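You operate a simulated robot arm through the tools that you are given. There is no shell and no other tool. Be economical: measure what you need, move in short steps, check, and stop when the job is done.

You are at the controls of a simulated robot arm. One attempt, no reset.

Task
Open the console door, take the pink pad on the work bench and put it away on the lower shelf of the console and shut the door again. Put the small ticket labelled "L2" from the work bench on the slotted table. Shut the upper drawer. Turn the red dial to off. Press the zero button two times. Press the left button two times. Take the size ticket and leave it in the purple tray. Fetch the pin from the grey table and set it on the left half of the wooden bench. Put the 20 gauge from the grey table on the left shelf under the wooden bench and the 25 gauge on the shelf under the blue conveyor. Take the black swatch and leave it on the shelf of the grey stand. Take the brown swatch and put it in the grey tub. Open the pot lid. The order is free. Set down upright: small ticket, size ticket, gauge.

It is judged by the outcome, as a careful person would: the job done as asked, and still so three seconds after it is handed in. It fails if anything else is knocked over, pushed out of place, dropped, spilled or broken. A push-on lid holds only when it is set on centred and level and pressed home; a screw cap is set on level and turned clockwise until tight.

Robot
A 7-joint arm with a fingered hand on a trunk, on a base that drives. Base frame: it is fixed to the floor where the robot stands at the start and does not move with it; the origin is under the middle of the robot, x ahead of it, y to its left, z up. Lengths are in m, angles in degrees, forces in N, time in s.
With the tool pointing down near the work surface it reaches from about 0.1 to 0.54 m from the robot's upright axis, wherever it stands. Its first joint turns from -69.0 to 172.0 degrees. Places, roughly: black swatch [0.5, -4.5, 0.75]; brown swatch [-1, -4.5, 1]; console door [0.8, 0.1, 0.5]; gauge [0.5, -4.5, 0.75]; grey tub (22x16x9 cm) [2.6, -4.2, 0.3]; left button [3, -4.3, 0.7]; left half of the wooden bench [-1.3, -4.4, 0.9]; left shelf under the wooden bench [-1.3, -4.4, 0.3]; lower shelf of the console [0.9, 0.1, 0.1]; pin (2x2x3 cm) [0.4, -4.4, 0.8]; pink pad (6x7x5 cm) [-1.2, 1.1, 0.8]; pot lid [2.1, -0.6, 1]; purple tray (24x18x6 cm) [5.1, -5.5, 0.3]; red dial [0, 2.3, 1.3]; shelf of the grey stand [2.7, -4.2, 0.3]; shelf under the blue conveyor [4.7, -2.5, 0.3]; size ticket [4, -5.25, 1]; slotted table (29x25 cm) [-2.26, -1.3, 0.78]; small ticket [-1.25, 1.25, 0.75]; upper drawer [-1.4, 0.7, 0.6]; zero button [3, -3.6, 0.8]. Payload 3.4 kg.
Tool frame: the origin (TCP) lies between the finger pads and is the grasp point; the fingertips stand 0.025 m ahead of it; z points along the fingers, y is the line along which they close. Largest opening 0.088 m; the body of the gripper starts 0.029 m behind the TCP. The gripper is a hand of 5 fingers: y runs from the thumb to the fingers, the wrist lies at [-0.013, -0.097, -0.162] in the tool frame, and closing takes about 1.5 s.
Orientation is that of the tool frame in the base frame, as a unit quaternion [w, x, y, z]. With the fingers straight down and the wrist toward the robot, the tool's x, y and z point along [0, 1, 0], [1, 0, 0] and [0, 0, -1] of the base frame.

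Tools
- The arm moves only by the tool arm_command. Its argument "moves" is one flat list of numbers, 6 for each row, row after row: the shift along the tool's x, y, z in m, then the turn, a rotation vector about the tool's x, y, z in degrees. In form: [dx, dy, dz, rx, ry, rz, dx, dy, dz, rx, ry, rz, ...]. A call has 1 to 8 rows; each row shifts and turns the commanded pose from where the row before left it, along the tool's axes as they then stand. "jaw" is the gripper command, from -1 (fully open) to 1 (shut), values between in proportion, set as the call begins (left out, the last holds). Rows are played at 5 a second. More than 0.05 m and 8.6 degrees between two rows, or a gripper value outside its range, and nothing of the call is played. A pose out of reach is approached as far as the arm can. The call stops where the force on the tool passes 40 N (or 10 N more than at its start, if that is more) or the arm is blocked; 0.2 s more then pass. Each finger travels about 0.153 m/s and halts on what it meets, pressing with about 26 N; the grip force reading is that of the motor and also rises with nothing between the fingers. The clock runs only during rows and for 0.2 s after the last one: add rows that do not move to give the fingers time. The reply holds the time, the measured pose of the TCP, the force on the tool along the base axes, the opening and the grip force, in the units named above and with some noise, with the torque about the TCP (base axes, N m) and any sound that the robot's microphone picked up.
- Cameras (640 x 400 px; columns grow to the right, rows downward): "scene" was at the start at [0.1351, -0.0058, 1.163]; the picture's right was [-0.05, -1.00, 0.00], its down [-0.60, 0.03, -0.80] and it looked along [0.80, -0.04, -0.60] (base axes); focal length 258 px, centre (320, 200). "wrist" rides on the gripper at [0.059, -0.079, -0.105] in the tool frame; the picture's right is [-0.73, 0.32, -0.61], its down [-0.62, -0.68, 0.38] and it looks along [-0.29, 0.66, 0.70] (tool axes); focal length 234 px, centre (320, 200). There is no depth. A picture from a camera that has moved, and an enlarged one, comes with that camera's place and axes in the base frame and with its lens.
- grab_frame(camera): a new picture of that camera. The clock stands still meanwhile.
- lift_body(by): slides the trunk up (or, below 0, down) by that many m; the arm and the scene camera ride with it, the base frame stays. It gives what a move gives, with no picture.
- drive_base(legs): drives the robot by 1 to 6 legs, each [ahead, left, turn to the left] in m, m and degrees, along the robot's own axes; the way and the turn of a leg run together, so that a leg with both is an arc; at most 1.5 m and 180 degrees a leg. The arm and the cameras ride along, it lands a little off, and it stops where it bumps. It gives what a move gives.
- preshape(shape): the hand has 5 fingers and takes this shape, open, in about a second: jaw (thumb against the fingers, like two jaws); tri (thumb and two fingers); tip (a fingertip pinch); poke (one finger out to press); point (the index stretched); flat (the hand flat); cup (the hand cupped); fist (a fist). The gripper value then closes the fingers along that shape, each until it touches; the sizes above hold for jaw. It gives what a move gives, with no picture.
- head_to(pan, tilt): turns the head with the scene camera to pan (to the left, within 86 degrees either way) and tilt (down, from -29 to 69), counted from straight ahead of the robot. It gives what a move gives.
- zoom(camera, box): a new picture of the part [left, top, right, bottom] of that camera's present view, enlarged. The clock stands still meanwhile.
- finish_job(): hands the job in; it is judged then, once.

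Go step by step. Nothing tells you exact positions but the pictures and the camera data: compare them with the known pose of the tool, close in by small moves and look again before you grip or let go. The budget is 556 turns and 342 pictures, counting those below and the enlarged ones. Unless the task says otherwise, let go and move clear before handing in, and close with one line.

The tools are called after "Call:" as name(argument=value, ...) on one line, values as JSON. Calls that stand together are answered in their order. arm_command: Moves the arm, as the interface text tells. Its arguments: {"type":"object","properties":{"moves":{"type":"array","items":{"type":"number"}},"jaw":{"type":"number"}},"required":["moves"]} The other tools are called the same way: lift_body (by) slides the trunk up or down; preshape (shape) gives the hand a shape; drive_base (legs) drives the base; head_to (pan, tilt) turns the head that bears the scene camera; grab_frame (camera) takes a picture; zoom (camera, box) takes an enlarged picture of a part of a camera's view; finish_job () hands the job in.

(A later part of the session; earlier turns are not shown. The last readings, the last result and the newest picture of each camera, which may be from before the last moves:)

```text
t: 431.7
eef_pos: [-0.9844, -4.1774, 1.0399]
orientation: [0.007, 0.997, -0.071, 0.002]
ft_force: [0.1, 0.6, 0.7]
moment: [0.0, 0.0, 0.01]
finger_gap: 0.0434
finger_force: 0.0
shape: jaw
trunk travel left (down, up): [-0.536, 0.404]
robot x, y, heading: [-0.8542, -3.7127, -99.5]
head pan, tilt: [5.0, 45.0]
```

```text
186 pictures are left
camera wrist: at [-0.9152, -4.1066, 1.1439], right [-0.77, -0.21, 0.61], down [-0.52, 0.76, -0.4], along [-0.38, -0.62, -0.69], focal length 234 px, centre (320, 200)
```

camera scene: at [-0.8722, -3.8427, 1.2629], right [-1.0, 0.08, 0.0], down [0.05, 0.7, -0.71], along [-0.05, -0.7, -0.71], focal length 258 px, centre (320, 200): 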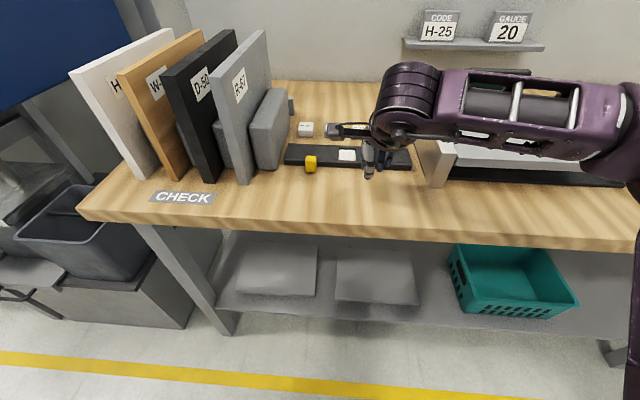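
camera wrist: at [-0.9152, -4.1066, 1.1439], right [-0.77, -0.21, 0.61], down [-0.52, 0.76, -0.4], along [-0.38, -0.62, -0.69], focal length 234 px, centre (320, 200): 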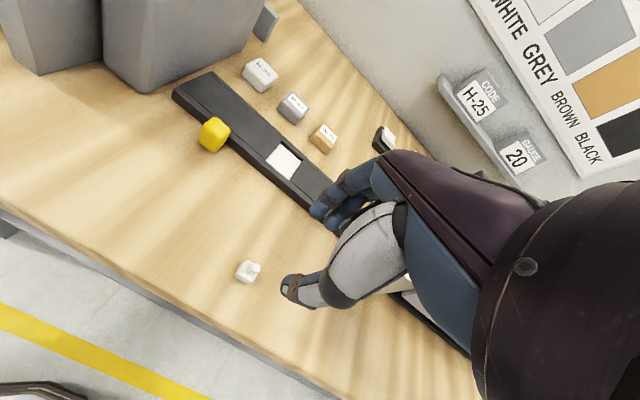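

The pin stands upright on the left half of the bench. Next, the brown swatch W-72 at about (-1.017, -4.43): I'll come closer and reach for it.

Call:
drive_base(legs=[[0, 0, -12], [0.1, 0.115, 0]])

Call:
grab_frame(camera="scene")

Call:
grab_frame(camera="wrist")

```text
t: 433.8
eef_pos: [-1.0093, -4.2779, 1.0391]
orientation: [0.006, 0.985, -0.173, 0.002]
ft_force: [-0.7, 0.2, -0.2]
moment: [0.01, 0.01, 0.01]
finger_gap: 0.0436
finger_force: 0.1
shape: jaw
trunk travel left (down, up): [-0.536, 0.404]
robot x, y, heading: [-0.7852, -3.8433, -111.4]
head pan, tilt: [5.0, 45.0]
```

```text
185 pictures are left
camera scene: at [-0.8297, -3.9734, 1.2628], right [-0.96, 0.28, 0.0], down [0.2, 0.68, -0.71], along [-0.2, -0.68, -0.71], focal length 258 px, centre (320, 200)
```

scene: 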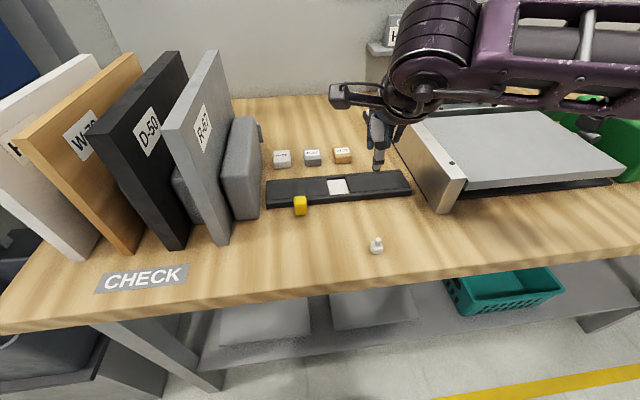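

```text
184 pictures are left
camera wrist: at [-0.9267, -4.223, 1.1431], right [-0.79, -0.05, 0.61], down [-0.35, 0.85, -0.39], along [-0.5, -0.53, -0.69], focal length 234 px, centre (320, 200)
```

wrist: 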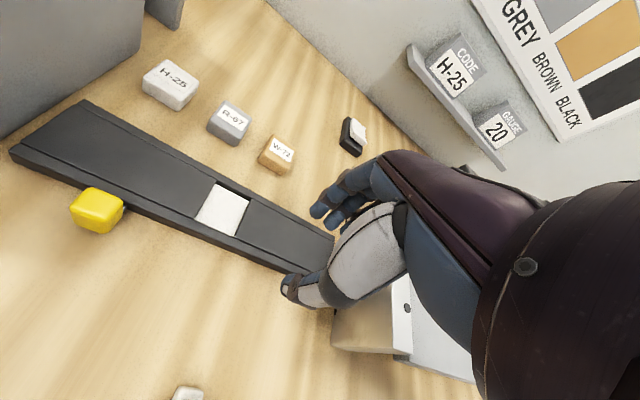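

Call:
arm_command(moves=[0.012, 0.037, 0, 0, 0, 0, 0.012, 0.037, 0, 0, 0, 0, 0.012, 0.037, 0, 0, 0, 0, 0.011, 0.037, 0, 0, 0, 0, 0, 0, 0, 0, 0, -5.5, 0, 0, 0, 0, 0, -5.5], jaw=-0.5)

Call:
grab_frame(camera="wrist")

Call:
grab_frame(camera="scene")

```text
t: 435.2
eef_pos: [-1.0177, -4.4336, 1.04]
orientation: [0.006, 0.997, -0.078, 0.001]
ft_force: [0.2, 0.8, 0.3]
moment: [0.0, 0.01, 0.0]
finger_gap: 0.0657
finger_force: 0.0
shape: jaw
trunk travel left (down, up): [-0.536, 0.404]
robot x, y, heading: [-0.7863, -3.8477, -111.2]
head pan, tilt: [5.0, 45.0]
```

```text
183 pictures are left
camera wrist: at [-0.9457, -4.3631, 1.1444], right [-0.77, -0.2, 0.61], down [-0.51, 0.76, -0.39], along [-0.39, -0.61, -0.69], focal length 234 px, centre (320, 200)
```

wrist: 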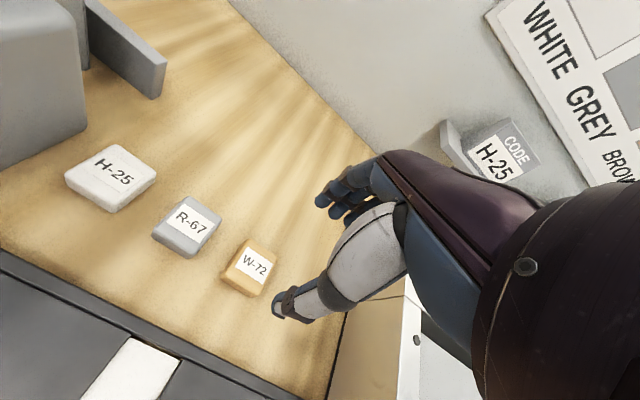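

```text
182 pictures are left
camera scene: at [-0.8302, -3.9729, 1.2629], right [-0.96, 0.28, 0.0], down [0.2, 0.68, -0.71], along [-0.2, -0.68, -0.71], focal length 258 px, centre (320, 200)
```

scene: 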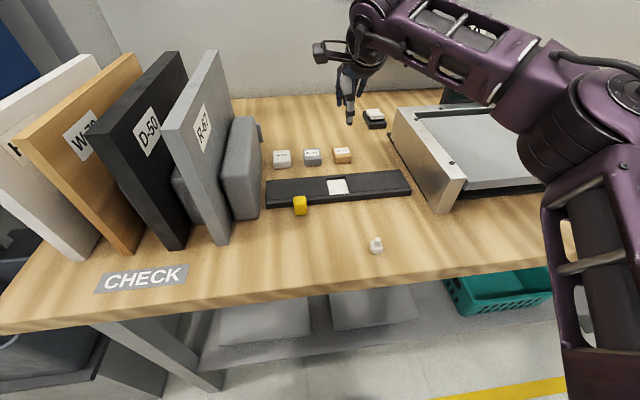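

Call:
arm_command(moves=[0.003, 0.004, 0.03, 0, 0, 0, 0, 0, 0.03, 0, 0, 0])

Call:
head_to(pan=-25, tilt=40)

Call:
grab_frame(camera="scene")

Call:
grab_frame(camera="wrist")

```text
t: 435.8
eef_pos: [-1.0122, -4.4392, 0.9802]
orientation: [0.007, 0.997, -0.077, 0.001]
ft_force: [0.3, -0.2, -0.2]
moment: [0.0, -0.04, 0.0]
finger_gap: 0.066
finger_force: 0.0
shape: jaw
trunk travel left (down, up): [-0.536, 0.404]
robot x, y, heading: [-0.7901, -3.8468, -111.2]
head pan, tilt: [5.0, 45.0]
```

```text
t: 436.8
eef_pos: [-1.0135, -4.4386, 0.9809]
orientation: [0.008, 0.997, -0.078, 0.001]
ft_force: [0.0, 0.3, 0.5]
moment: [-0.01, 0.0, 0.0]
finger_gap: 0.0656
finger_force: 0.1
shape: jaw
trunk travel left (down, up): [-0.536, 0.404]
robot x, y, heading: [-0.789, -3.8446, -111.0]
head pan, tilt: [-25.0, 40.0]
```

```text
181 pictures are left
camera scene: at [-0.8687, -3.9533, 1.2702], right [-0.69, 0.72, 0.0], down [0.46, 0.45, -0.77], along [-0.55, -0.53, -0.64], focal length 258 px, centre (320, 200)
```

scene: 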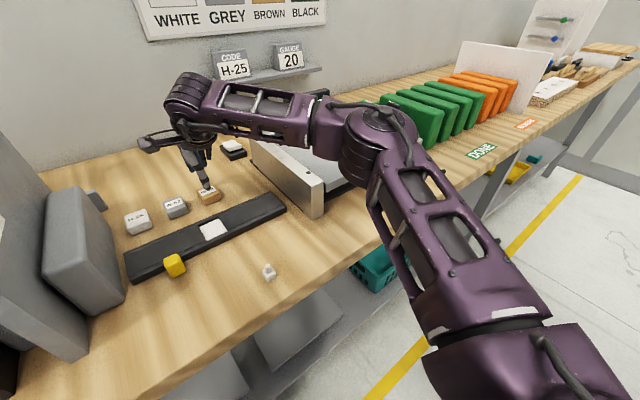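

```text
180 pictures are left
camera wrist: at [-0.9429, -4.3688, 1.0848], right [-0.77, -0.2, 0.61], down [-0.51, 0.76, -0.39], along [-0.39, -0.61, -0.69], focal length 234 px, centre (320, 200)
```

wrist: 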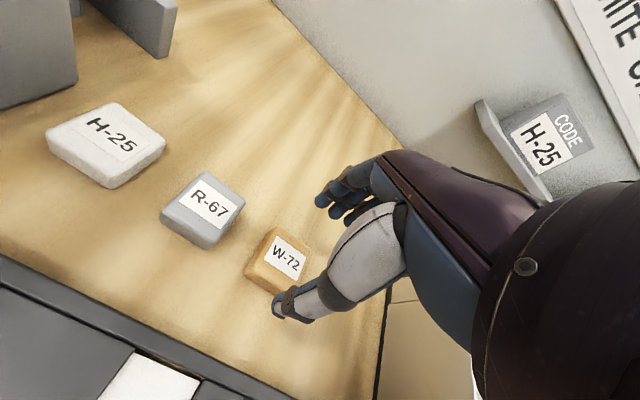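

Call:
arm_command(moves=[0, 0, 0.02, 0, 0, 0, 0, 0, 0.017, 0, 0, 0])

Call:
grab_frame(camera="wrist")

```text
t: 437.4
eef_pos: [-1.0126, -4.4399, 0.9437]
orientation: [0.008, 0.997, -0.078, 0.001]
ft_force: [-0.2, -0.1, 0.3]
moment: [-0.01, -0.03, 0.0]
finger_gap: 0.0657
finger_force: 0.0
shape: jaw
trunk travel left (down, up): [-0.536, 0.404]
robot x, y, heading: [-0.7874, -3.8496, -111.2]
head pan, tilt: [-25.0, 40.0]
```

```text
179 pictures are left
camera wrist: at [-0.9427, -4.3698, 1.0472], right [-0.77, -0.2, 0.61], down [-0.51, 0.76, -0.39], along [-0.39, -0.61, -0.69], focal length 234 px, centre (320, 200)
```

wrist: 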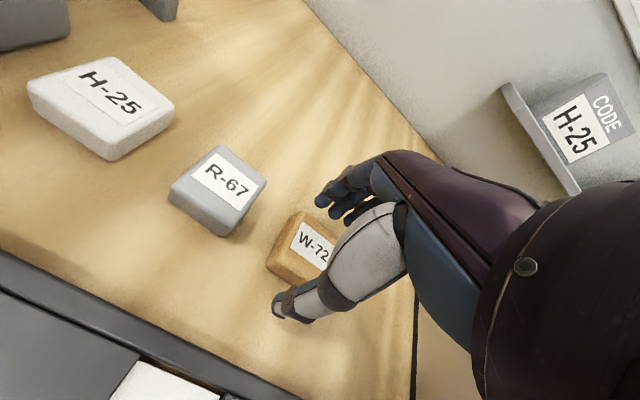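

Call:
arm_command(moves=[0, 0, 0.012, 0, 0, 0])

Call:
arm_command(moves=[0, 0, 0, 0, 0, 0, 0, 0, 0, 0, 0, 0, 0, 0, 0, 0, 0, 0, 0, 0, 0, 0, 0, 0, 0, 0, 0, 0, 0, 0, 0, 0, 0, 0, 0, 0], jaw=1)

Call:
arm_command(moves=[0, 0, -0.03, 0, 0, 0, 0, 0, -0.03, 0, 0, 0, 0, 0, -0.03, 0, 0, 0, 0, 0, -0.03, 0, 0, 0])

Call:
grab_frame(camera="wrist")

```text
t: 437.8
eef_pos: [-1.0144, -4.4388, 0.9307]
orientation: [0.008, 0.997, -0.078, 0.001]
ft_force: [0.2, -0.2, -0.3]
moment: [0.02, 0.02, 0.0]
finger_gap: 0.0658
finger_force: 0.1
shape: jaw
trunk travel left (down, up): [-0.536, 0.404]
robot x, y, heading: [-0.7874, -3.8453, -111.4]
head pan, tilt: [-25.0, 40.0]
```

```text
t: 439.2
eef_pos: [-1.0144, -4.4398, 0.9303]
orientation: [0.007, 0.997, -0.078, 0.001]
ft_force: [-0.1, -0.2, 0.3]
moment: [0.0, 0.01, -0.01]
finger_gap: 0.0391
finger_force: 25.6
shape: jaw
trunk travel left (down, up): [-0.536, 0.404]
robot x, y, heading: [-0.789, -3.8487, -111.1]
head pan, tilt: [-25.0, 40.0]
```

```text
t: 440.2
eef_pos: [-1.013, -4.438, 1.0512]
orientation: [0.006, 0.997, -0.077, 0.001]
ft_force: [-1.3, -0.5, -0.6]
moment: [0.01, -0.02, 0.02]
finger_gap: 0.0391
finger_force: 26.0
shape: jaw
trunk travel left (down, up): [-0.536, 0.404]
robot x, y, heading: [-0.7878, -3.8462, -111.3]
head pan, tilt: [-25.0, 40.0]
```

```text
178 pictures are left
camera wrist: at [-0.9427, -4.3679, 1.1548], right [-0.77, -0.2, 0.61], down [-0.51, 0.76, -0.39], along [-0.39, -0.61, -0.69], focal length 234 px, centre (320, 200)
```

wrist: 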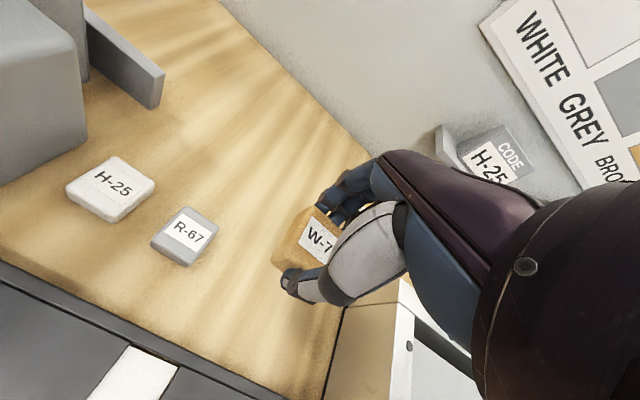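

Brown swatch is held. I'll retract, back off and travel east to the grey stand.

Call:
arm_command(moves=[0, -0.04, 0, 0, 0, 0, 0, -0.04, 0, 0, 0, 0, 0, -0.04, 0, 0, 0, 0, 0, -0.03, 0, 0, 0, 0])

Call:
drive_base(legs=[[-0.45, 0, 0], [0, 0, 103], [1.2, 0, 0], [1.0, 0, 0]])

Call:
head_to(pan=0, tilt=25)

Call:
grab_frame(camera="scene")

```text
t: 441.2
eef_pos: [-0.9903, -4.2894, 1.0503]
orientation: [0.008, 0.997, -0.078, 0.001]
ft_force: [0.9, -0.4, -0.6]
moment: [0.01, 0.03, 0.0]
finger_gap: 0.0392
finger_force: 25.5
shape: jaw
trunk travel left (down, up): [-0.536, 0.404]
robot x, y, heading: [-0.7927, -3.842, -111.3]
head pan, tilt: [-25.0, 40.0]
```

```text
t: 458.8
eef_pos: [2.0521, -3.9256, 1.0509]
orientation: [0.003, 0.697, 0.717, 0.006]
ft_force: [0.4, 1.0, -0.9]
moment: [0.03, -0.01, -0.03]
finger_gap: 0.0385
finger_force: 26.1
shape: jaw
trunk travel left (down, up): [-0.536, 0.404]
robot x, y, heading: [1.5737, -3.8062, -10.8]
head pan, tilt: [-25.0, 40.0]
```

```text
t: 459.7
eef_pos: [2.0521, -3.9251, 1.0502]
orientation: [0.004, 0.697, 0.717, 0.006]
ft_force: [-0.3, 0.2, -1.3]
moment: [-0.01, -0.02, -0.03]
finger_gap: 0.0387
finger_force: 26.1
shape: jaw
trunk travel left (down, up): [-0.536, 0.404]
robot x, y, heading: [1.5764, -3.8103, -11.0]
head pan, tilt: [0.0, 25.0]
```

```text
177 pictures are left
camera scene: at [1.7168, -3.8355, 1.2934], right [-0.19, -0.98, 0.0], down [-0.42, 0.08, -0.91], along [0.89, -0.17, -0.42], focal length 258 px, centre (320, 200)
```

scene: 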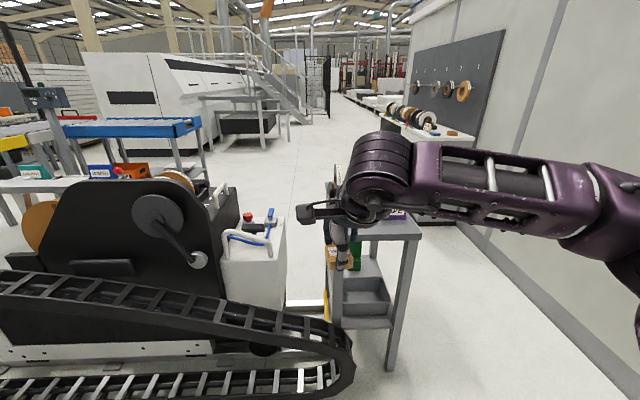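

Call:
zoom(camera="scene", box=[290, 170, 450, 380])

Call:
zoom(camera="scene", box=[200, 160, 340, 300])

```text
1.90 times, centred on (370, 275) of scene
camera zoom: at [1.7168, -3.8355, 1.2934], right [-0.19, -0.98, 0.0], down [-0.42, 0.08, -0.91], along [0.89, -0.17, -0.42], focal length 491 px, centre (225, 57)
```

zoom: 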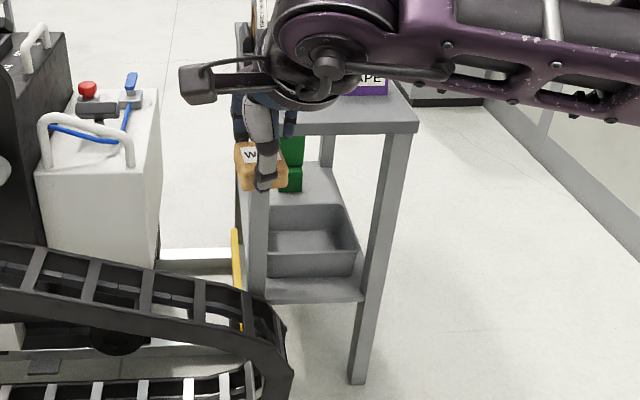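

```text
2.86 times, centred on (270, 230) of scene
camera zoom: at [1.7168, -3.8355, 1.2934], right [-0.19, -0.98, 0.0], down [-0.42, 0.08, -0.91], along [0.89, -0.17, -0.42], focal length 736 px, centre (463, 114)
```

zoom: 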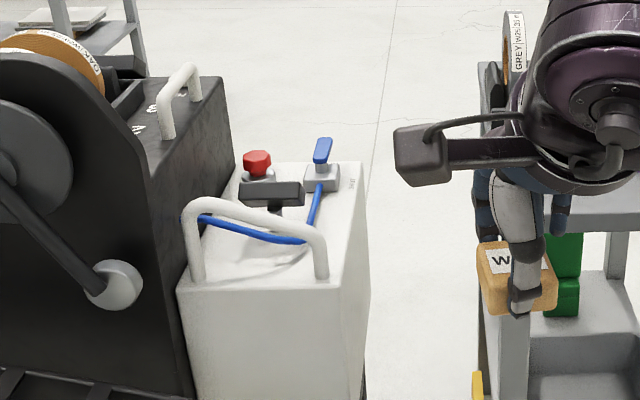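

The grey stand's lower shelf holds the grey tub at about (2.59, -4.21); the machine blocks its west side, so I'll come in from the south-west.

Call:
drive_base(legs=[[0.377, -0.895, 0], [0, 0, 66]])

Call:
lift_body(by=-0.4)

Call:
head_to(pan=-10, tilt=30)

Call:
grab_frame(camera="scene")

Call:
grab_frame(camera="wrist")

```text
t: 467.7
eef_pos: [2.0671, -4.3735, 1.0506]
orientation: [-0.001, 0.185, 0.983, 0.008]
ft_force: [0.4, 0.5, -0.1]
moment: [0.03, -0.04, 0.0]
finger_gap: 0.0389
finger_force: 26.4
shape: jaw
trunk travel left (down, up): [-0.536, 0.404]
robot x, y, heading: [1.7749, -4.7611, 56.4]
head pan, tilt: [0.0, 25.0]
```

```text
t: 471.6
eef_pos: [2.0669, -4.3732, 0.6509]
orientation: [0.0, 0.185, 0.983, 0.007]
ft_force: [-0.4, -0.2, -0.2]
moment: [0.01, -0.02, -0.01]
finger_gap: 0.0389
finger_force: 26.1
shape: jaw
trunk travel left (down, up): [-0.136, 0.804]
robot x, y, heading: [1.7742, -4.7615, 56.1]
head pan, tilt: [0.0, 25.0]
```

```text
t: 472.3
eef_pos: [2.0664, -4.3742, 0.6501]
orientation: [0.0, 0.186, 0.983, 0.007]
ft_force: [-0.1, -0.1, 0.3]
moment: [0.02, -0.01, -0.01]
finger_gap: 0.0386
finger_force: 25.6
shape: jaw
trunk travel left (down, up): [-0.136, 0.804]
robot x, y, heading: [1.7756, -4.7634, 56.4]
head pan, tilt: [-10.0, 30.0]
```

```text
174 pictures are left
camera scene: at [1.8625, -4.6576, 0.8856], right [0.72, -0.69, 0.0], down [-0.34, -0.36, -0.87], along [0.6, 0.63, -0.5], focal length 258 px, centre (320, 200)
```

scene: 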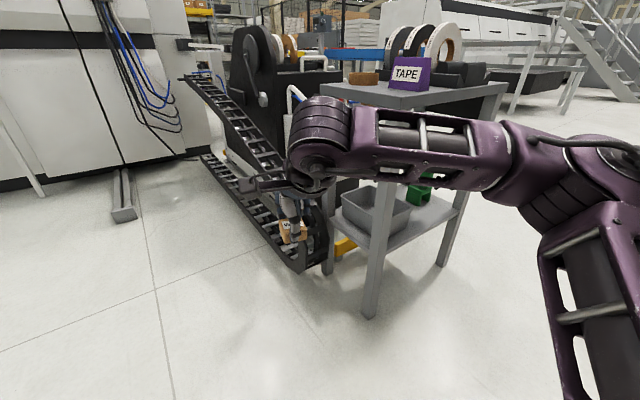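

```text
173 pictures are left
camera wrist: at [1.984, -4.4275, 0.7539], right [0.79, 0.03, 0.61], down [0.33, -0.86, -0.39], along [0.51, 0.52, -0.69], focal length 234 px, centre (320, 200)
```

wrist: 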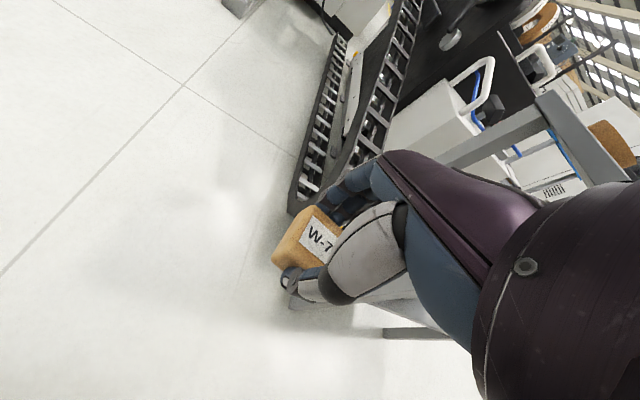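

Call:
arm_command(moves=[0, 0.03, 0.04, 0, 0, 0, 0, 0.03, 0.04, 0, 0, 0, 0, 0.03, 0.04, 0, 0, 0, 0, 0.03, 0.04, 0, 0, 0, 0, 0.03, 0.04, 0, 0, 0])

Call:
grab_frame(camera="scene")

```text
t: 473.5
eef_pos: [2.1183, -4.2288, 0.4536]
orientation: [-0.001, 0.185, 0.983, 0.007]
ft_force: [-0.3, -0.1, -1.2]
moment: [0.0, 0.01, 0.0]
finger_gap: 0.0383
finger_force: 26.4
shape: jaw
trunk travel left (down, up): [-0.136, 0.804]
robot x, y, heading: [1.7756, -4.7614, 56.3]
head pan, tilt: [-10.0, 30.0]
```

```text
172 pictures are left
camera scene: at [1.8626, -4.6576, 0.8856], right [0.72, -0.69, 0.0], down [-0.35, -0.36, -0.87], along [0.6, 0.63, -0.5], focal length 258 px, centre (320, 200)
```

scene: 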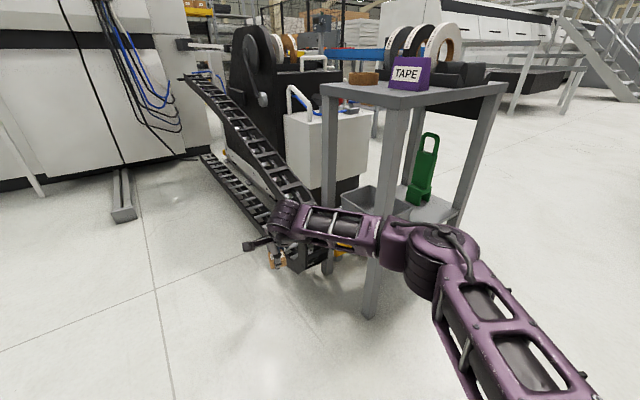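

Call:
drive_base(legs=[[-0.25, -0.1665, 0], [0.255, -0.383, 0]])

Call:
grab_frame(camera="scene")

Call:
grab_frame(camera="wrist")

```text
t: 475.3
eef_pos: [2.1196, -4.4659, 0.4548]
orientation: [0.0, 0.186, 0.983, 0.007]
ft_force: [-0.1, 0.1, 0.8]
moment: [-0.01, 0.01, 0.0]
finger_gap: 0.0385
finger_force: 26.1
shape: jaw
trunk travel left (down, up): [-0.136, 0.804]
robot x, y, heading: [1.7732, -4.9992, 56.3]
head pan, tilt: [-10.0, 30.0]
stopped in leg 1: the robot was blocked; the commanded pose is now the measured one
```

```text
171 pictures are left
camera scene: at [1.8633, -4.894, 0.8855], right [0.72, -0.69, 0.0], down [-0.34, -0.36, -0.87], along [0.6, 0.63, -0.5], focal length 258 px, centre (320, 200)
```

scene: 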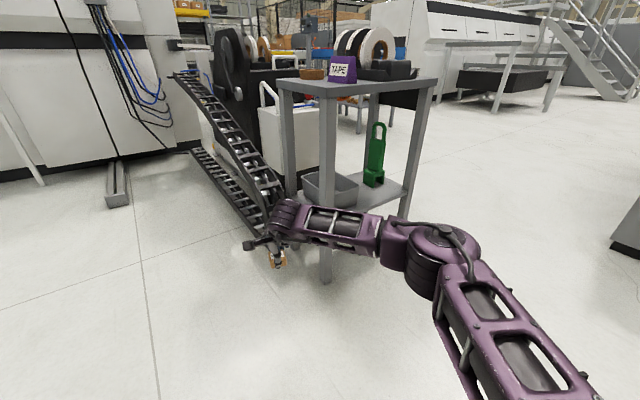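

```text
170 pictures are left
camera wrist: at [2.037, -4.5192, 0.5583], right [0.79, 0.03, 0.61], down [0.33, -0.86, -0.4], along [0.51, 0.52, -0.69], focal length 234 px, centre (320, 200)
```

wrist: 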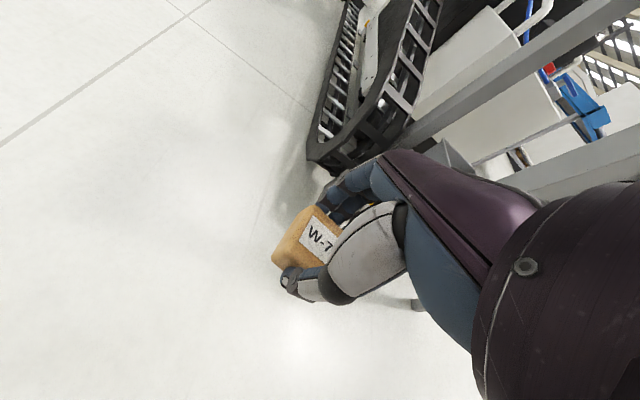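

Call:
drive_base(legs=[[0.255, -0.383, 0]])

Call:
grab_frame(camera="scene")

Call:
grab_frame(camera="wrist")

```text
t: 478.0
eef_pos: [2.5631, -4.4543, 0.4549]
orientation: [0.0, 0.184, 0.983, 0.008]
ft_force: [-0.5, 0.0, -0.4]
moment: [0.0, -0.01, 0.08]
finger_gap: 0.0384
finger_force: 25.5
shape: jaw
trunk travel left (down, up): [-0.136, 0.804]
robot x, y, heading: [2.2192, -4.9908, 56.5]
head pan, tilt: [-10.0, 30.0]
```

```text
169 pictures are left
camera scene: at [2.3077, -4.8852, 0.8855], right [0.73, -0.69, 0.0], down [-0.34, -0.36, -0.87], along [0.59, 0.63, -0.5], focal length 258 px, centre (320, 200)
```

scene: 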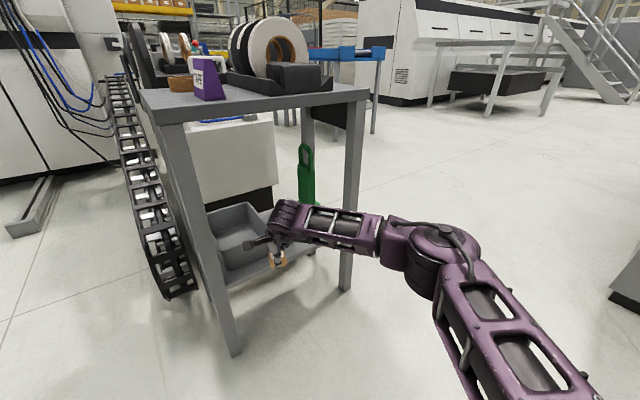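

```text
168 pictures are left
camera wrist: at [2.4797, -4.5096, 0.5585], right [0.79, 0.03, 0.61], down [0.34, -0.85, -0.4], along [0.51, 0.52, -0.69], focal length 234 px, centre (320, 200)
```

wrist: 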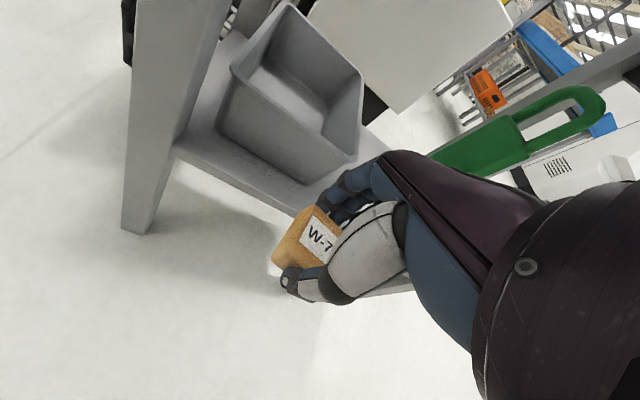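

Call:
drive_base(legs=[[0.068, -0.012, 0], [0.2, 0.1325, 0]])

Call:
grab_frame(camera="scene")

Call:
grab_frame(camera="wrist")

```text
t: 480.4
eef_pos: [2.6112, -4.1673, 0.4543]
orientation: [0.0, 0.184, 0.983, 0.008]
ft_force: [-0.4, -0.4, -0.9]
moment: [0.01, -0.01, 0.01]
finger_gap: 0.0386
finger_force: 26.2
shape: jaw
trunk travel left (down, up): [-0.136, 0.804]
robot x, y, heading: [2.2699, -4.7079, 56.3]
head pan, tilt: [-10.0, 30.0]
```

```text
167 pictures are left
camera scene: at [2.3556, -4.5971, 0.8855], right [0.73, -0.69, 0.0], down [-0.34, -0.36, -0.87], along [0.6, 0.63, -0.5], focal length 258 px, centre (320, 200)
```

scene: 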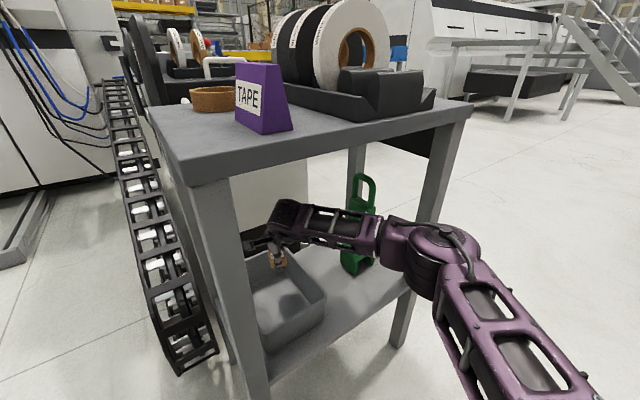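

```text
166 pictures are left
camera wrist: at [2.5283, -4.2218, 0.5585], right [0.79, 0.03, 0.61], down [0.34, -0.85, -0.4], along [0.51, 0.52, -0.69], focal length 234 px, centre (320, 200)
```

wrist: 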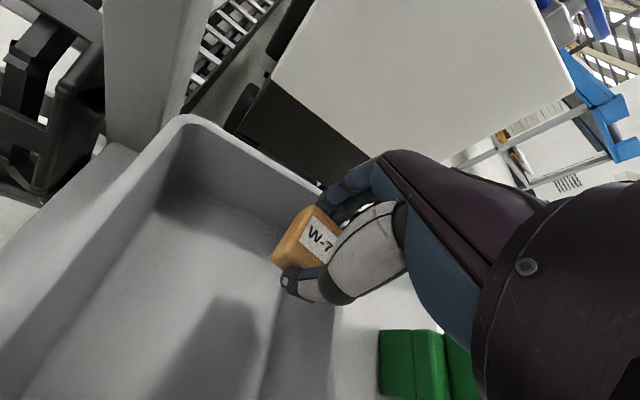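

Call:
arm_command(moves=[0.024, -0.02, 0.0, 0, 0, 0])

Call:
lift_body(by=-0.09)

Call:
grab_frame(camera="wrist")

Call:
grab_frame(camera="scene")

```text
t: 480.8
eef_pos: [2.5799, -4.1776, 0.4547]
orientation: [-0.001, 0.185, 0.983, 0.008]
ft_force: [0.2, -0.5, -0.6]
moment: [0.02, -0.01, 0.01]
finger_gap: 0.0382
finger_force: 25.6
shape: jaw
trunk travel left (down, up): [-0.136, 0.804]
robot x, y, heading: [2.2671, -4.7037, 56.6]
head pan, tilt: [-10.0, 30.0]
```

```text
t: 482.0
eef_pos: [2.5825, -4.177, 0.3648]
orientation: [0.0, 0.184, 0.983, 0.008]
ft_force: [1.0, -0.8, -0.4]
moment: [0.0, 0.0, -0.01]
finger_gap: 0.0383
finger_force: 26.1
shape: jaw
trunk travel left (down, up): [-0.046, 0.894]
robot x, y, heading: [2.2673, -4.7058, 56.4]
head pan, tilt: [-10.0, 30.0]
```

```text
165 pictures are left
camera wrist: at [2.4978, -4.2315, 0.4689], right [0.79, 0.03, 0.61], down [0.34, -0.85, -0.4], along [0.51, 0.52, -0.69], focal length 234 px, centre (320, 200)
```

wrist: 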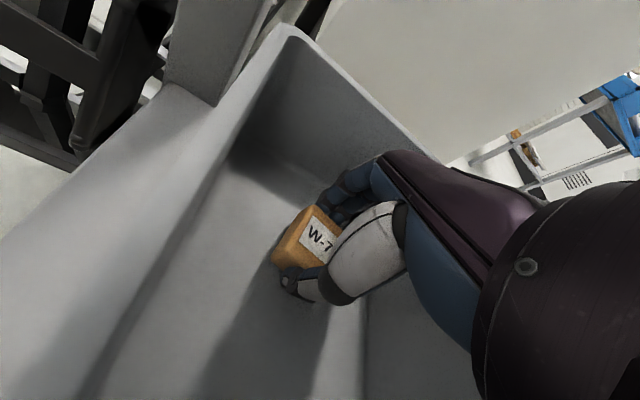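

```text
164 pictures are left
camera scene: at [2.3555, -4.5972, 0.7955], right [0.73, -0.69, 0.0], down [-0.34, -0.36, -0.87], along [0.6, 0.63, -0.5], focal length 258 px, centre (320, 200)
```

scene: 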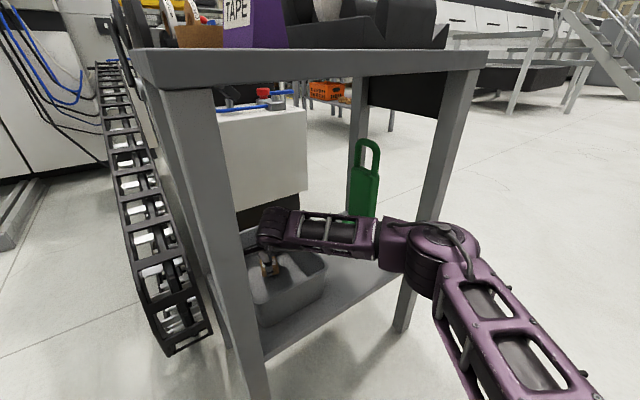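

Inside the tub now. Lowering until it touches the tub floor, then releasing.

Call:
arm_command(moves=[0, 0, 0.012, 0, 0, 0, 0, 0, 0.01, 0, 0, 0, 0, 0, 0.008, 0, 0, 0, 0, 0, 0.006, 0, 0, 0, 0, 0, 0.006, 0, 0, 0, 0, 0, 0.006, 0, 0, 0])

Call:
grab_frame(camera="wrist")

```text
t: 482.7
eef_pos: [2.5823, -4.1736, 0.3522]
orientation: [-0.001, 0.184, 0.983, 0.02]
ft_force: [0.2, -1.4, 21.9]
moment: [-0.16, 0.05, 0.0]
finger_gap: 0.0406
finger_force: 26.2
shape: jaw
trunk travel left (down, up): [-0.046, 0.894]
robot x, y, heading: [2.2696, -4.7068, 56.5]
head pan, tilt: [-10.0, 30.0]
stopped in row 3: the force on the tool passed its limit at 47 N (the readings are from after the stop); the commanded pose is now the measured one
```

```text
163 pictures are left
camera wrist: at [2.4986, -4.2303, 0.4547], right [0.79, 0.01, 0.61], down [0.34, -0.84, -0.42], along [0.51, 0.54, -0.67], focal length 234 px, centre (320, 200)
```

wrist: 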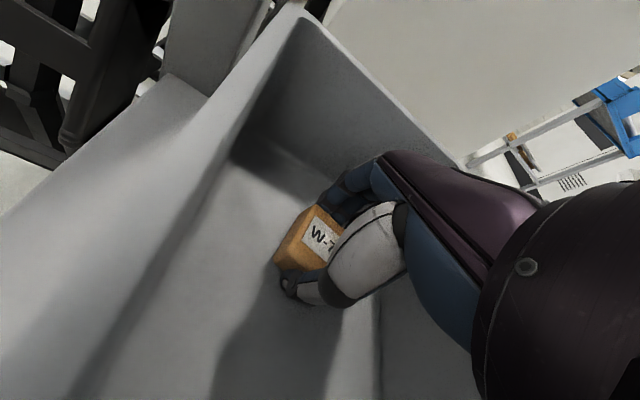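

Call:
arm_command(moves=[0, 0, -0.003, 0, 0, 0, 0, 0, 0, 0, 0, 0, 0, 0, 0, 0, 0, 0, 0, 0, 0, 0, 0, 0], jaw=-0.3)

Call:
lift_body(by=0.1)

Call:
grab_frame(camera="wrist")

```text
t: 483.7
eef_pos: [2.5825, -4.1732, 0.3521]
orientation: [-0.002, 0.185, 0.983, 0.016]
ft_force: [0.0, 3.8, 18.6]
moment: [-0.36, 0.25, -0.04]
finger_gap: 0.0504
finger_force: 0.0
shape: jaw
trunk travel left (down, up): [-0.046, 0.894]
robot x, y, heading: [2.2708, -4.7053, 56.4]
head pan, tilt: [-10.0, 30.0]
```

```text
t: 485.1
eef_pos: [2.5822, -4.1738, 0.4481]
orientation: [-0.002, 0.184, 0.983, 0.015]
ft_force: [-0.4, -0.1, -0.4]
moment: [0.01, -0.02, -0.01]
finger_gap: 0.0566
finger_force: 0.1
shape: jaw
trunk travel left (down, up): [-0.146, 0.794]
robot x, y, heading: [2.2678, -4.7041, 56.6]
head pan, tilt: [-10.0, 30.0]
```

```text
162 pictures are left
camera wrist: at [2.4992, -4.2295, 0.5525], right [0.79, 0.02, 0.61], down [0.34, -0.85, -0.41], along [0.51, 0.53, -0.68], focal length 234 px, centre (320, 200)
```

wrist: 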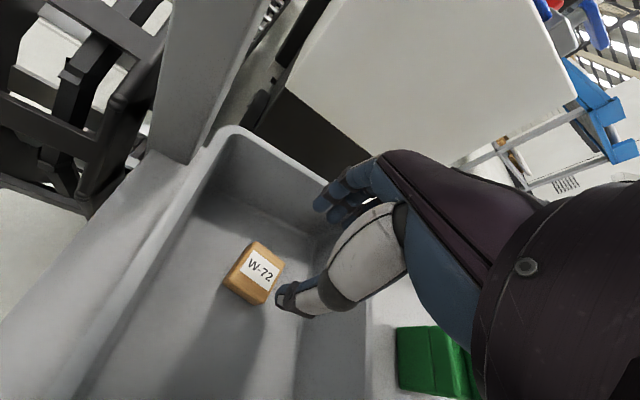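

The brown swatch lies in the grey tub. I'll back out and look for the buttons.

Call:
drive_base(legs=[[-0.21, -0.14, 0]])

Call:
lift_body(by=0.4)

Call:
head_to(pan=-40, tilt=20)

Call:
grab_frame(camera="scene")

Call:
head_to(pan=5, tilt=20)

Call:
grab_frame(camera="scene")

```text
t: 486.9
eef_pos: [2.578, -4.4275, 0.4499]
orientation: [-0.002, 0.185, 0.983, 0.015]
ft_force: [0.2, 0.2, 0.4]
moment: [0.0, 0.02, 0.0]
finger_gap: 0.0569
finger_force: 0.0
shape: jaw
trunk travel left (down, up): [-0.146, 0.794]
robot x, y, heading: [2.2635, -4.9565, 56.5]
head pan, tilt: [-10.0, 30.0]
```

```text
t: 490.7
eef_pos: [2.5782, -4.4279, 0.8513]
orientation: [-0.002, 0.185, 0.983, 0.014]
ft_force: [0.7, 1.1, 0.3]
moment: [0.03, 0.0, -0.03]
finger_gap: 0.0569
finger_force: 0.1
shape: jaw
trunk travel left (down, up): [-0.546, 0.394]
robot x, y, heading: [2.2625, -4.9574, 56.5]
head pan, tilt: [-10.0, 30.0]
```

```text
t: 491.7
eef_pos: [2.5787, -4.4264, 0.8499]
orientation: [-0.002, 0.184, 0.983, 0.015]
ft_force: [-0.4, -0.1, -0.4]
moment: [-0.04, 0.01, 0.02]
finger_gap: 0.0567
finger_force: 0.0
shape: jaw
trunk travel left (down, up): [-0.546, 0.394]
robot x, y, heading: [2.2604, -4.9528, 56.5]
head pan, tilt: [-40.0, 20.0]
```

```text
161 pictures are left
camera scene: at [2.3786, -4.8889, 1.3116], right [0.28, -0.96, 0.0], down [-0.33, -0.1, -0.94], along [0.9, 0.27, -0.34], focal length 258 px, centre (320, 200)
```

scene: 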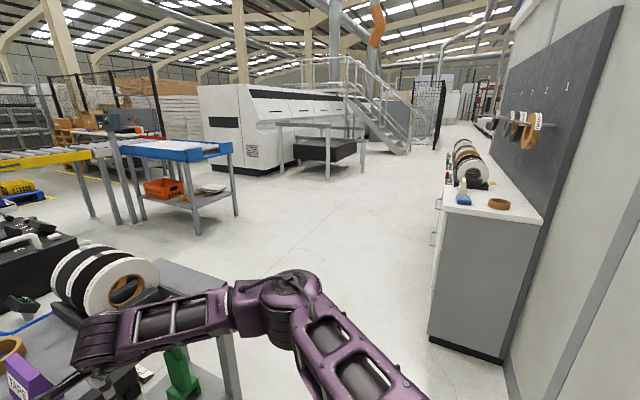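

```text
t: 492.8
eef_pos: [2.5789, -4.426, 0.8485]
orientation: [-0.002, 0.185, 0.983, 0.014]
ft_force: [-0.2, 0.2, -0.4]
moment: [0.0, 0.02, -0.02]
finger_gap: 0.0569
finger_force: 0.0
shape: jaw
trunk travel left (down, up): [-0.546, 0.394]
robot x, y, heading: [2.2635, -4.9564, 56.4]
head pan, tilt: [5.0, 20.0]
```

```text
160 pictures are left
camera scene: at [2.3339, -4.8336, 1.3116], right [0.88, -0.48, 0.0], down [-0.16, -0.3, -0.94], along [0.45, 0.83, -0.34], focal length 258 px, centre (320, 200)
```

scene: 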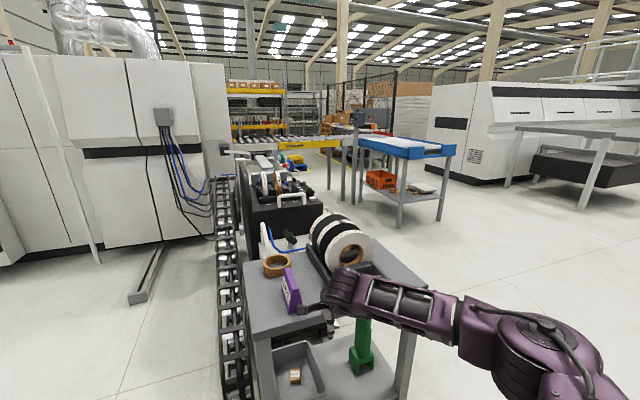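

Call:
zoom(camera="scene", box=[210, 130, 390, 280])

Call:
zoom(camera="scene", box=[230, 230, 450, 400])

```text
2.67 times, centred on (300, 205) of scene
camera zoom: at [2.3339, -4.8336, 1.3116], right [0.88, -0.48, 0.0], down [-0.16, -0.3, -0.94], along [0.45, 0.83, -0.34], focal length 687 px, centre (373, 187)
```

zoom: 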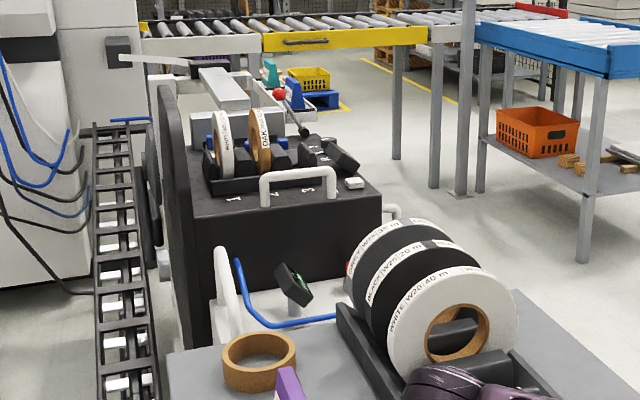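

```text
2.35 times, centred on (340, 315) of scene
camera zoom: at [2.3339, -4.8336, 1.3116], right [0.88, -0.48, 0.0], down [-0.16, -0.3, -0.94], along [0.45, 0.83, -0.34], focal length 606 px, centre (273, -71)
```

zoom: 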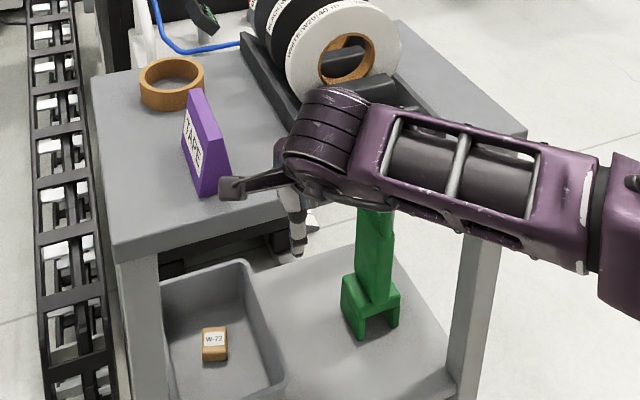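

Call:
drive_base(legs=[[0, 0, -66], [0.6, 0.1, 0], [0.55, 0.45, 0]])

Call:
drive_base(legs=[[0, 0, 100]])

Call:
head_to(pan=80, tilt=30)

Call:
grab_frame(camera="scene")

```text
t: 502.6
eef_pos: [4.1192, -4.6605, 0.8499]
orientation: [0.007, 0.681, 0.732, 0.013]
ft_force: [-0.5, 0.3, -0.7]
moment: [-0.02, -0.03, 0.0]
finger_gap: 0.057
finger_force: 0.1
shape: jaw
trunk travel left (down, up): [-0.546, 0.394]
robot x, y, heading: [3.5041, -4.6005, -8.1]
head pan, tilt: [5.0, 20.0]
```

```text
t: 507.3
eef_pos: [3.4355, -3.9901, 0.8502]
orientation: [-0.006, -0.139, 0.99, 0.014]
ft_force: [0.0, -0.5, 0.3]
moment: [0.02, 0.0, -0.03]
finger_gap: 0.0569
finger_force: 0.1
shape: jaw
trunk travel left (down, up): [-0.546, 0.394]
robot x, y, heading: [3.5064, -4.6042, 93.5]
head pan, tilt: [5.0, 20.0]
```

```text
t: 508.8
eef_pos: [3.4367, -3.9889, 0.8511]
orientation: [-0.007, -0.138, 0.99, 0.012]
ft_force: [-0.3, 0.5, -0.5]
moment: [0.0, 0.02, 0.02]
finger_gap: 0.0568
finger_force: 0.1
shape: jaw
trunk travel left (down, up): [-0.546, 0.394]
robot x, y, heading: [3.5045, -4.6005, 93.6]
head pan, tilt: [80.0, 30.0]
```

```text
157 pictures are left
camera scene: at [3.4106, -4.543, 1.2955], right [0.11, 0.99, 0.0], down [0.5, -0.06, -0.87], along [-0.86, 0.1, -0.5], focal length 258 px, centre (320, 200)
```

scene: 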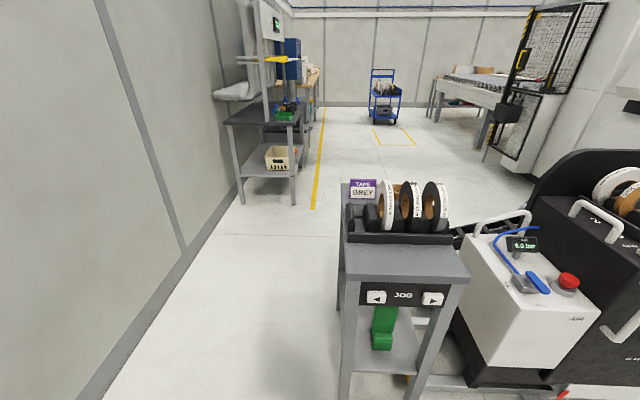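

The stand has a JOG panel on its east face; the left (◄) button is at about (2.95, -4.34, 0.71). I'll ready the hand to point left and close the fingers for pressing.

Call:
arm_command(moves=[0, -0.04, 0, 0, 0, 6, 0, -0.04, 0, 0, 0, 6, 0, -0.04, 0, 0, 8, 0, 0, 0, 0, 0, 8.2, 0, 0, 0, 0, 0, 8.2, 0, 0, 0, 0, 0, 8.2, 0, 0, 0, 0, 0, 8.2, 0], jaw=1)

Call:
arm_command(moves=[0, 0, 0, 0, 8.2, 0, 0, 0, 0, 0, 8.2, 0, 0, 0, 0, 0, 8.2, 0, 0, 0, 0, 0, 8.2, 0, 0, 0, 0, 0, 8.2, 0, 0, 0, 0, 0, 8.2, 0, 0, 0, 0, 0, 0, 0])

```text
t: 510.4
eef_pos: [3.4577, -4.1065, 0.8461]
orientation: [-0.356, -0.037, 0.934, 0.0]
ft_force: [0.2, -0.2, 0.1]
moment: [-0.03, -0.01, -0.01]
finger_gap: 0.0
finger_force: 25.9
shape: jaw
trunk travel left (down, up): [-0.546, 0.394]
robot x, y, heading: [3.5021, -4.5986, 93.7]
head pan, tilt: [80.0, 30.0]
```

```text
t: 512.0
eef_pos: [3.456, -4.1078, 0.8453]
orientation: [0.712, 0.033, -0.701, 0.015]
ft_force: [-0.4, -0.4, -0.4]
moment: [0.03, 0.04, 0.02]
finger_gap: 0.0002
finger_force: 25.9
shape: jaw
trunk travel left (down, up): [-0.546, 0.394]
robot x, y, heading: [3.5045, -4.6022, 93.5]
head pan, tilt: [80.0, 30.0]
```

Call:
lift_body(by=-0.137)

Call:
drive_base(legs=[[0, 0, -11.5], [-0.316, 0.405, 0]])

Call:
head_to(pan=50, tilt=35)

Call:
grab_frame(camera="scene")

Call:
grab_frame(camera="wrist")

```text
t: 513.6
eef_pos: [3.4575, -4.1081, 0.7093]
orientation: [0.712, 0.033, -0.701, 0.015]
ft_force: [0.3, 0.0, 0.1]
moment: [-0.02, -0.02, 0.02]
finger_gap: 0.0001
finger_force: 26.0
shape: jaw
trunk travel left (down, up): [-0.409, 0.531]
robot x, y, heading: [3.5001, -4.6052, 93.6]
head pan, tilt: [80.0, 30.0]
```

```text
t: 517.3
eef_pos: [3.1182, -4.363, 0.7075]
orientation: [0.709, -0.037, -0.702, -0.056]
ft_force: [0.4, 0.2, 0.7]
moment: [0.01, -0.01, 0.01]
finger_gap: 0.0001
finger_force: 26.5
shape: jaw
trunk travel left (down, up): [-0.409, 0.531]
robot x, y, heading: [3.0664, -4.8569, 82.3]
head pan, tilt: [80.0, 30.0]
```

```text
t: 518.3
eef_pos: [3.1184, -4.3627, 0.7089]
orientation: [0.709, -0.037, -0.702, -0.056]
ft_force: [-0.1, 0.8, 0.2]
moment: [0.0, 0.02, -0.01]
finger_gap: 0.0001
finger_force: 25.9
shape: jaw
trunk travel left (down, up): [-0.409, 0.531]
robot x, y, heading: [3.068, -4.8577, 82.0]
head pan, tilt: [50.0, 35.0]
```

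```text
156 pictures are left
camera scene: at [3.0137, -4.7435, 1.1508], right [0.74, 0.67, 0.0], down [0.39, -0.42, -0.82], along [-0.55, 0.61, -0.57], focal length 258 px, centre (320, 200)
```

scene: 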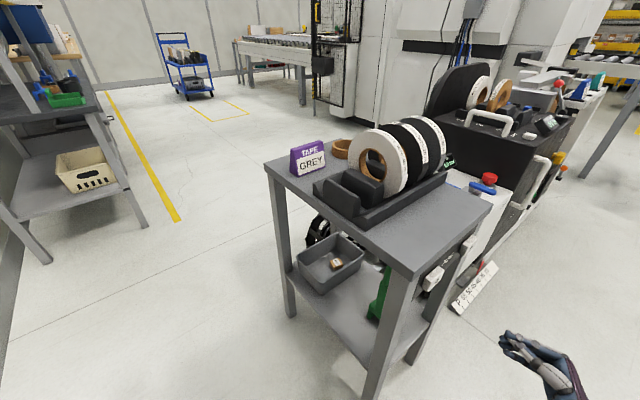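

```text
155 pictures are left
camera wrist: at [3.2127, -4.4569, 0.7639], right [0.64, 0.26, -0.73], down [-0.48, -0.61, -0.64], along [-0.61, 0.75, -0.26], focal length 234 px, centre (320, 200)
```

wrist: 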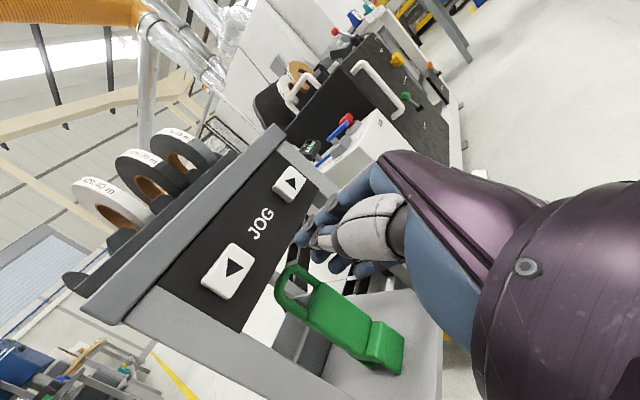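

Call:
arm_command(moves=[0.011, 0.005, 0.04, 0, 0, 0, 0, 0, 0.04, 0, 0, 0, 0, 0, 0.04, 0, 0, 0])

Call:
grab_frame(camera="wrist")

Call:
grab_frame(camera="scene")

```text
t: 519.1
eef_pos: [2.9991, -4.342, 0.7217]
orientation: [0.71, -0.037, -0.701, -0.056]
ft_force: [0.2, 0.8, 0.6]
moment: [-0.01, -0.01, 0.0]
finger_gap: 0.0
finger_force: 26.5
shape: jaw
trunk travel left (down, up): [-0.409, 0.531]
robot x, y, heading: [3.0669, -4.8544, 82.3]
head pan, tilt: [50.0, 35.0]
```

```text
154 pictures are left
camera wrist: at [3.094, -4.4351, 0.7766], right [0.64, 0.26, -0.72], down [-0.47, -0.61, -0.64], along [-0.61, 0.75, -0.26], focal length 234 px, centre (320, 200)
```

wrist: 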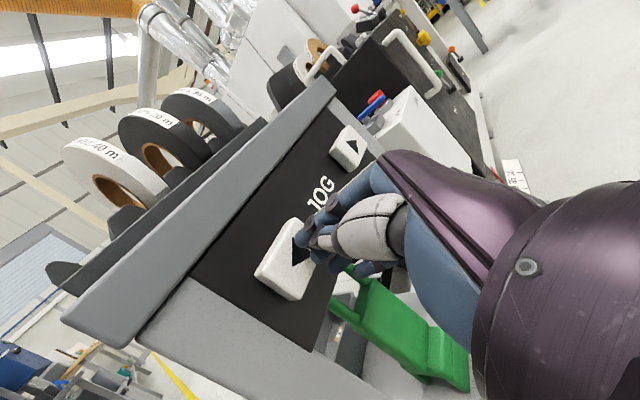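

```text
153 pictures are left
camera scene: at [3.0133, -4.7434, 1.1507], right [0.74, 0.67, 0.0], down [0.39, -0.42, -0.82], along [-0.55, 0.61, -0.57], focal length 258 px, centre (320, 200)
```

scene: 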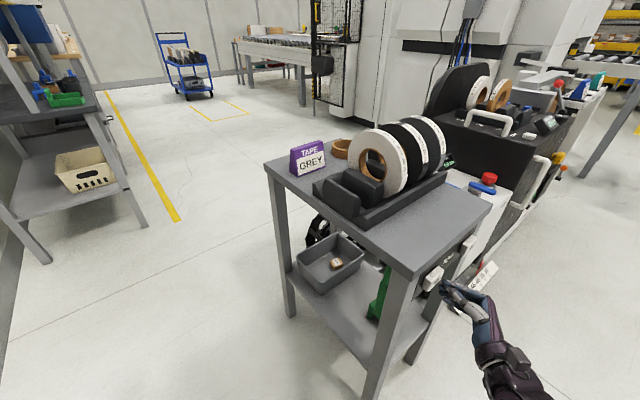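

Call:
arm_command(moves=[0, 0, 0.008, 0, 0, 0, 0, 0, 0.006, 0, 0, 0, 0, 0, 0.004, 0, 0, 0])

```text
t: 519.9
eef_pos: [2.9841, -4.3383, 0.7231]
orientation: [0.711, -0.037, -0.7, -0.058]
ft_force: [10.9, 0.6, 1.1]
moment: [0.01, -0.01, -0.05]
finger_gap: 0.0001
finger_force: 25.9
shape: jaw
trunk travel left (down, up): [-0.409, 0.531]
robot x, y, heading: [3.0686, -4.858, 82.3]
head pan, tilt: [50.0, 35.0]
heard: click
```

Click — that's the first press. Backing off, then pressing once more.

Call:
arm_command(moves=[0, 0, -0.015, 0, 0, 0, 0, 0, -0.01, 0, 0, 0, 0, 0, 0, 0, 0, 0])

Call:
arm_command(moves=[0, 0, 0.01, 0, 0, 0, 0, 0, 0.009, 0, 0, 0, 0, 0, 0.006, 0, 0, 0])

```text
t: 520.7
eef_pos: [3.0072, -4.3423, 0.7218]
orientation: [0.71, -0.038, -0.701, -0.055]
ft_force: [0.1, 0.7, -0.3]
moment: [-0.01, 0.0, 0.01]
finger_gap: 0.0
finger_force: 26.4
shape: jaw
trunk travel left (down, up): [-0.409, 0.531]
robot x, y, heading: [3.0716, -4.856, 82.2]
head pan, tilt: [50.0, 35.0]
```

```text
t: 521.5
eef_pos: [2.9844, -4.338, 0.7225]
orientation: [0.71, -0.038, -0.701, -0.057]
ft_force: [11.4, 0.9, -1.0]
moment: [0.0, -0.07, -0.05]
finger_gap: 0.0001
finger_force: 26.1
shape: jaw
trunk travel left (down, up): [-0.409, 0.531]
robot x, y, heading: [3.0695, -4.8564, 82.3]
head pan, tilt: [50.0, 35.0]
heard: click
```

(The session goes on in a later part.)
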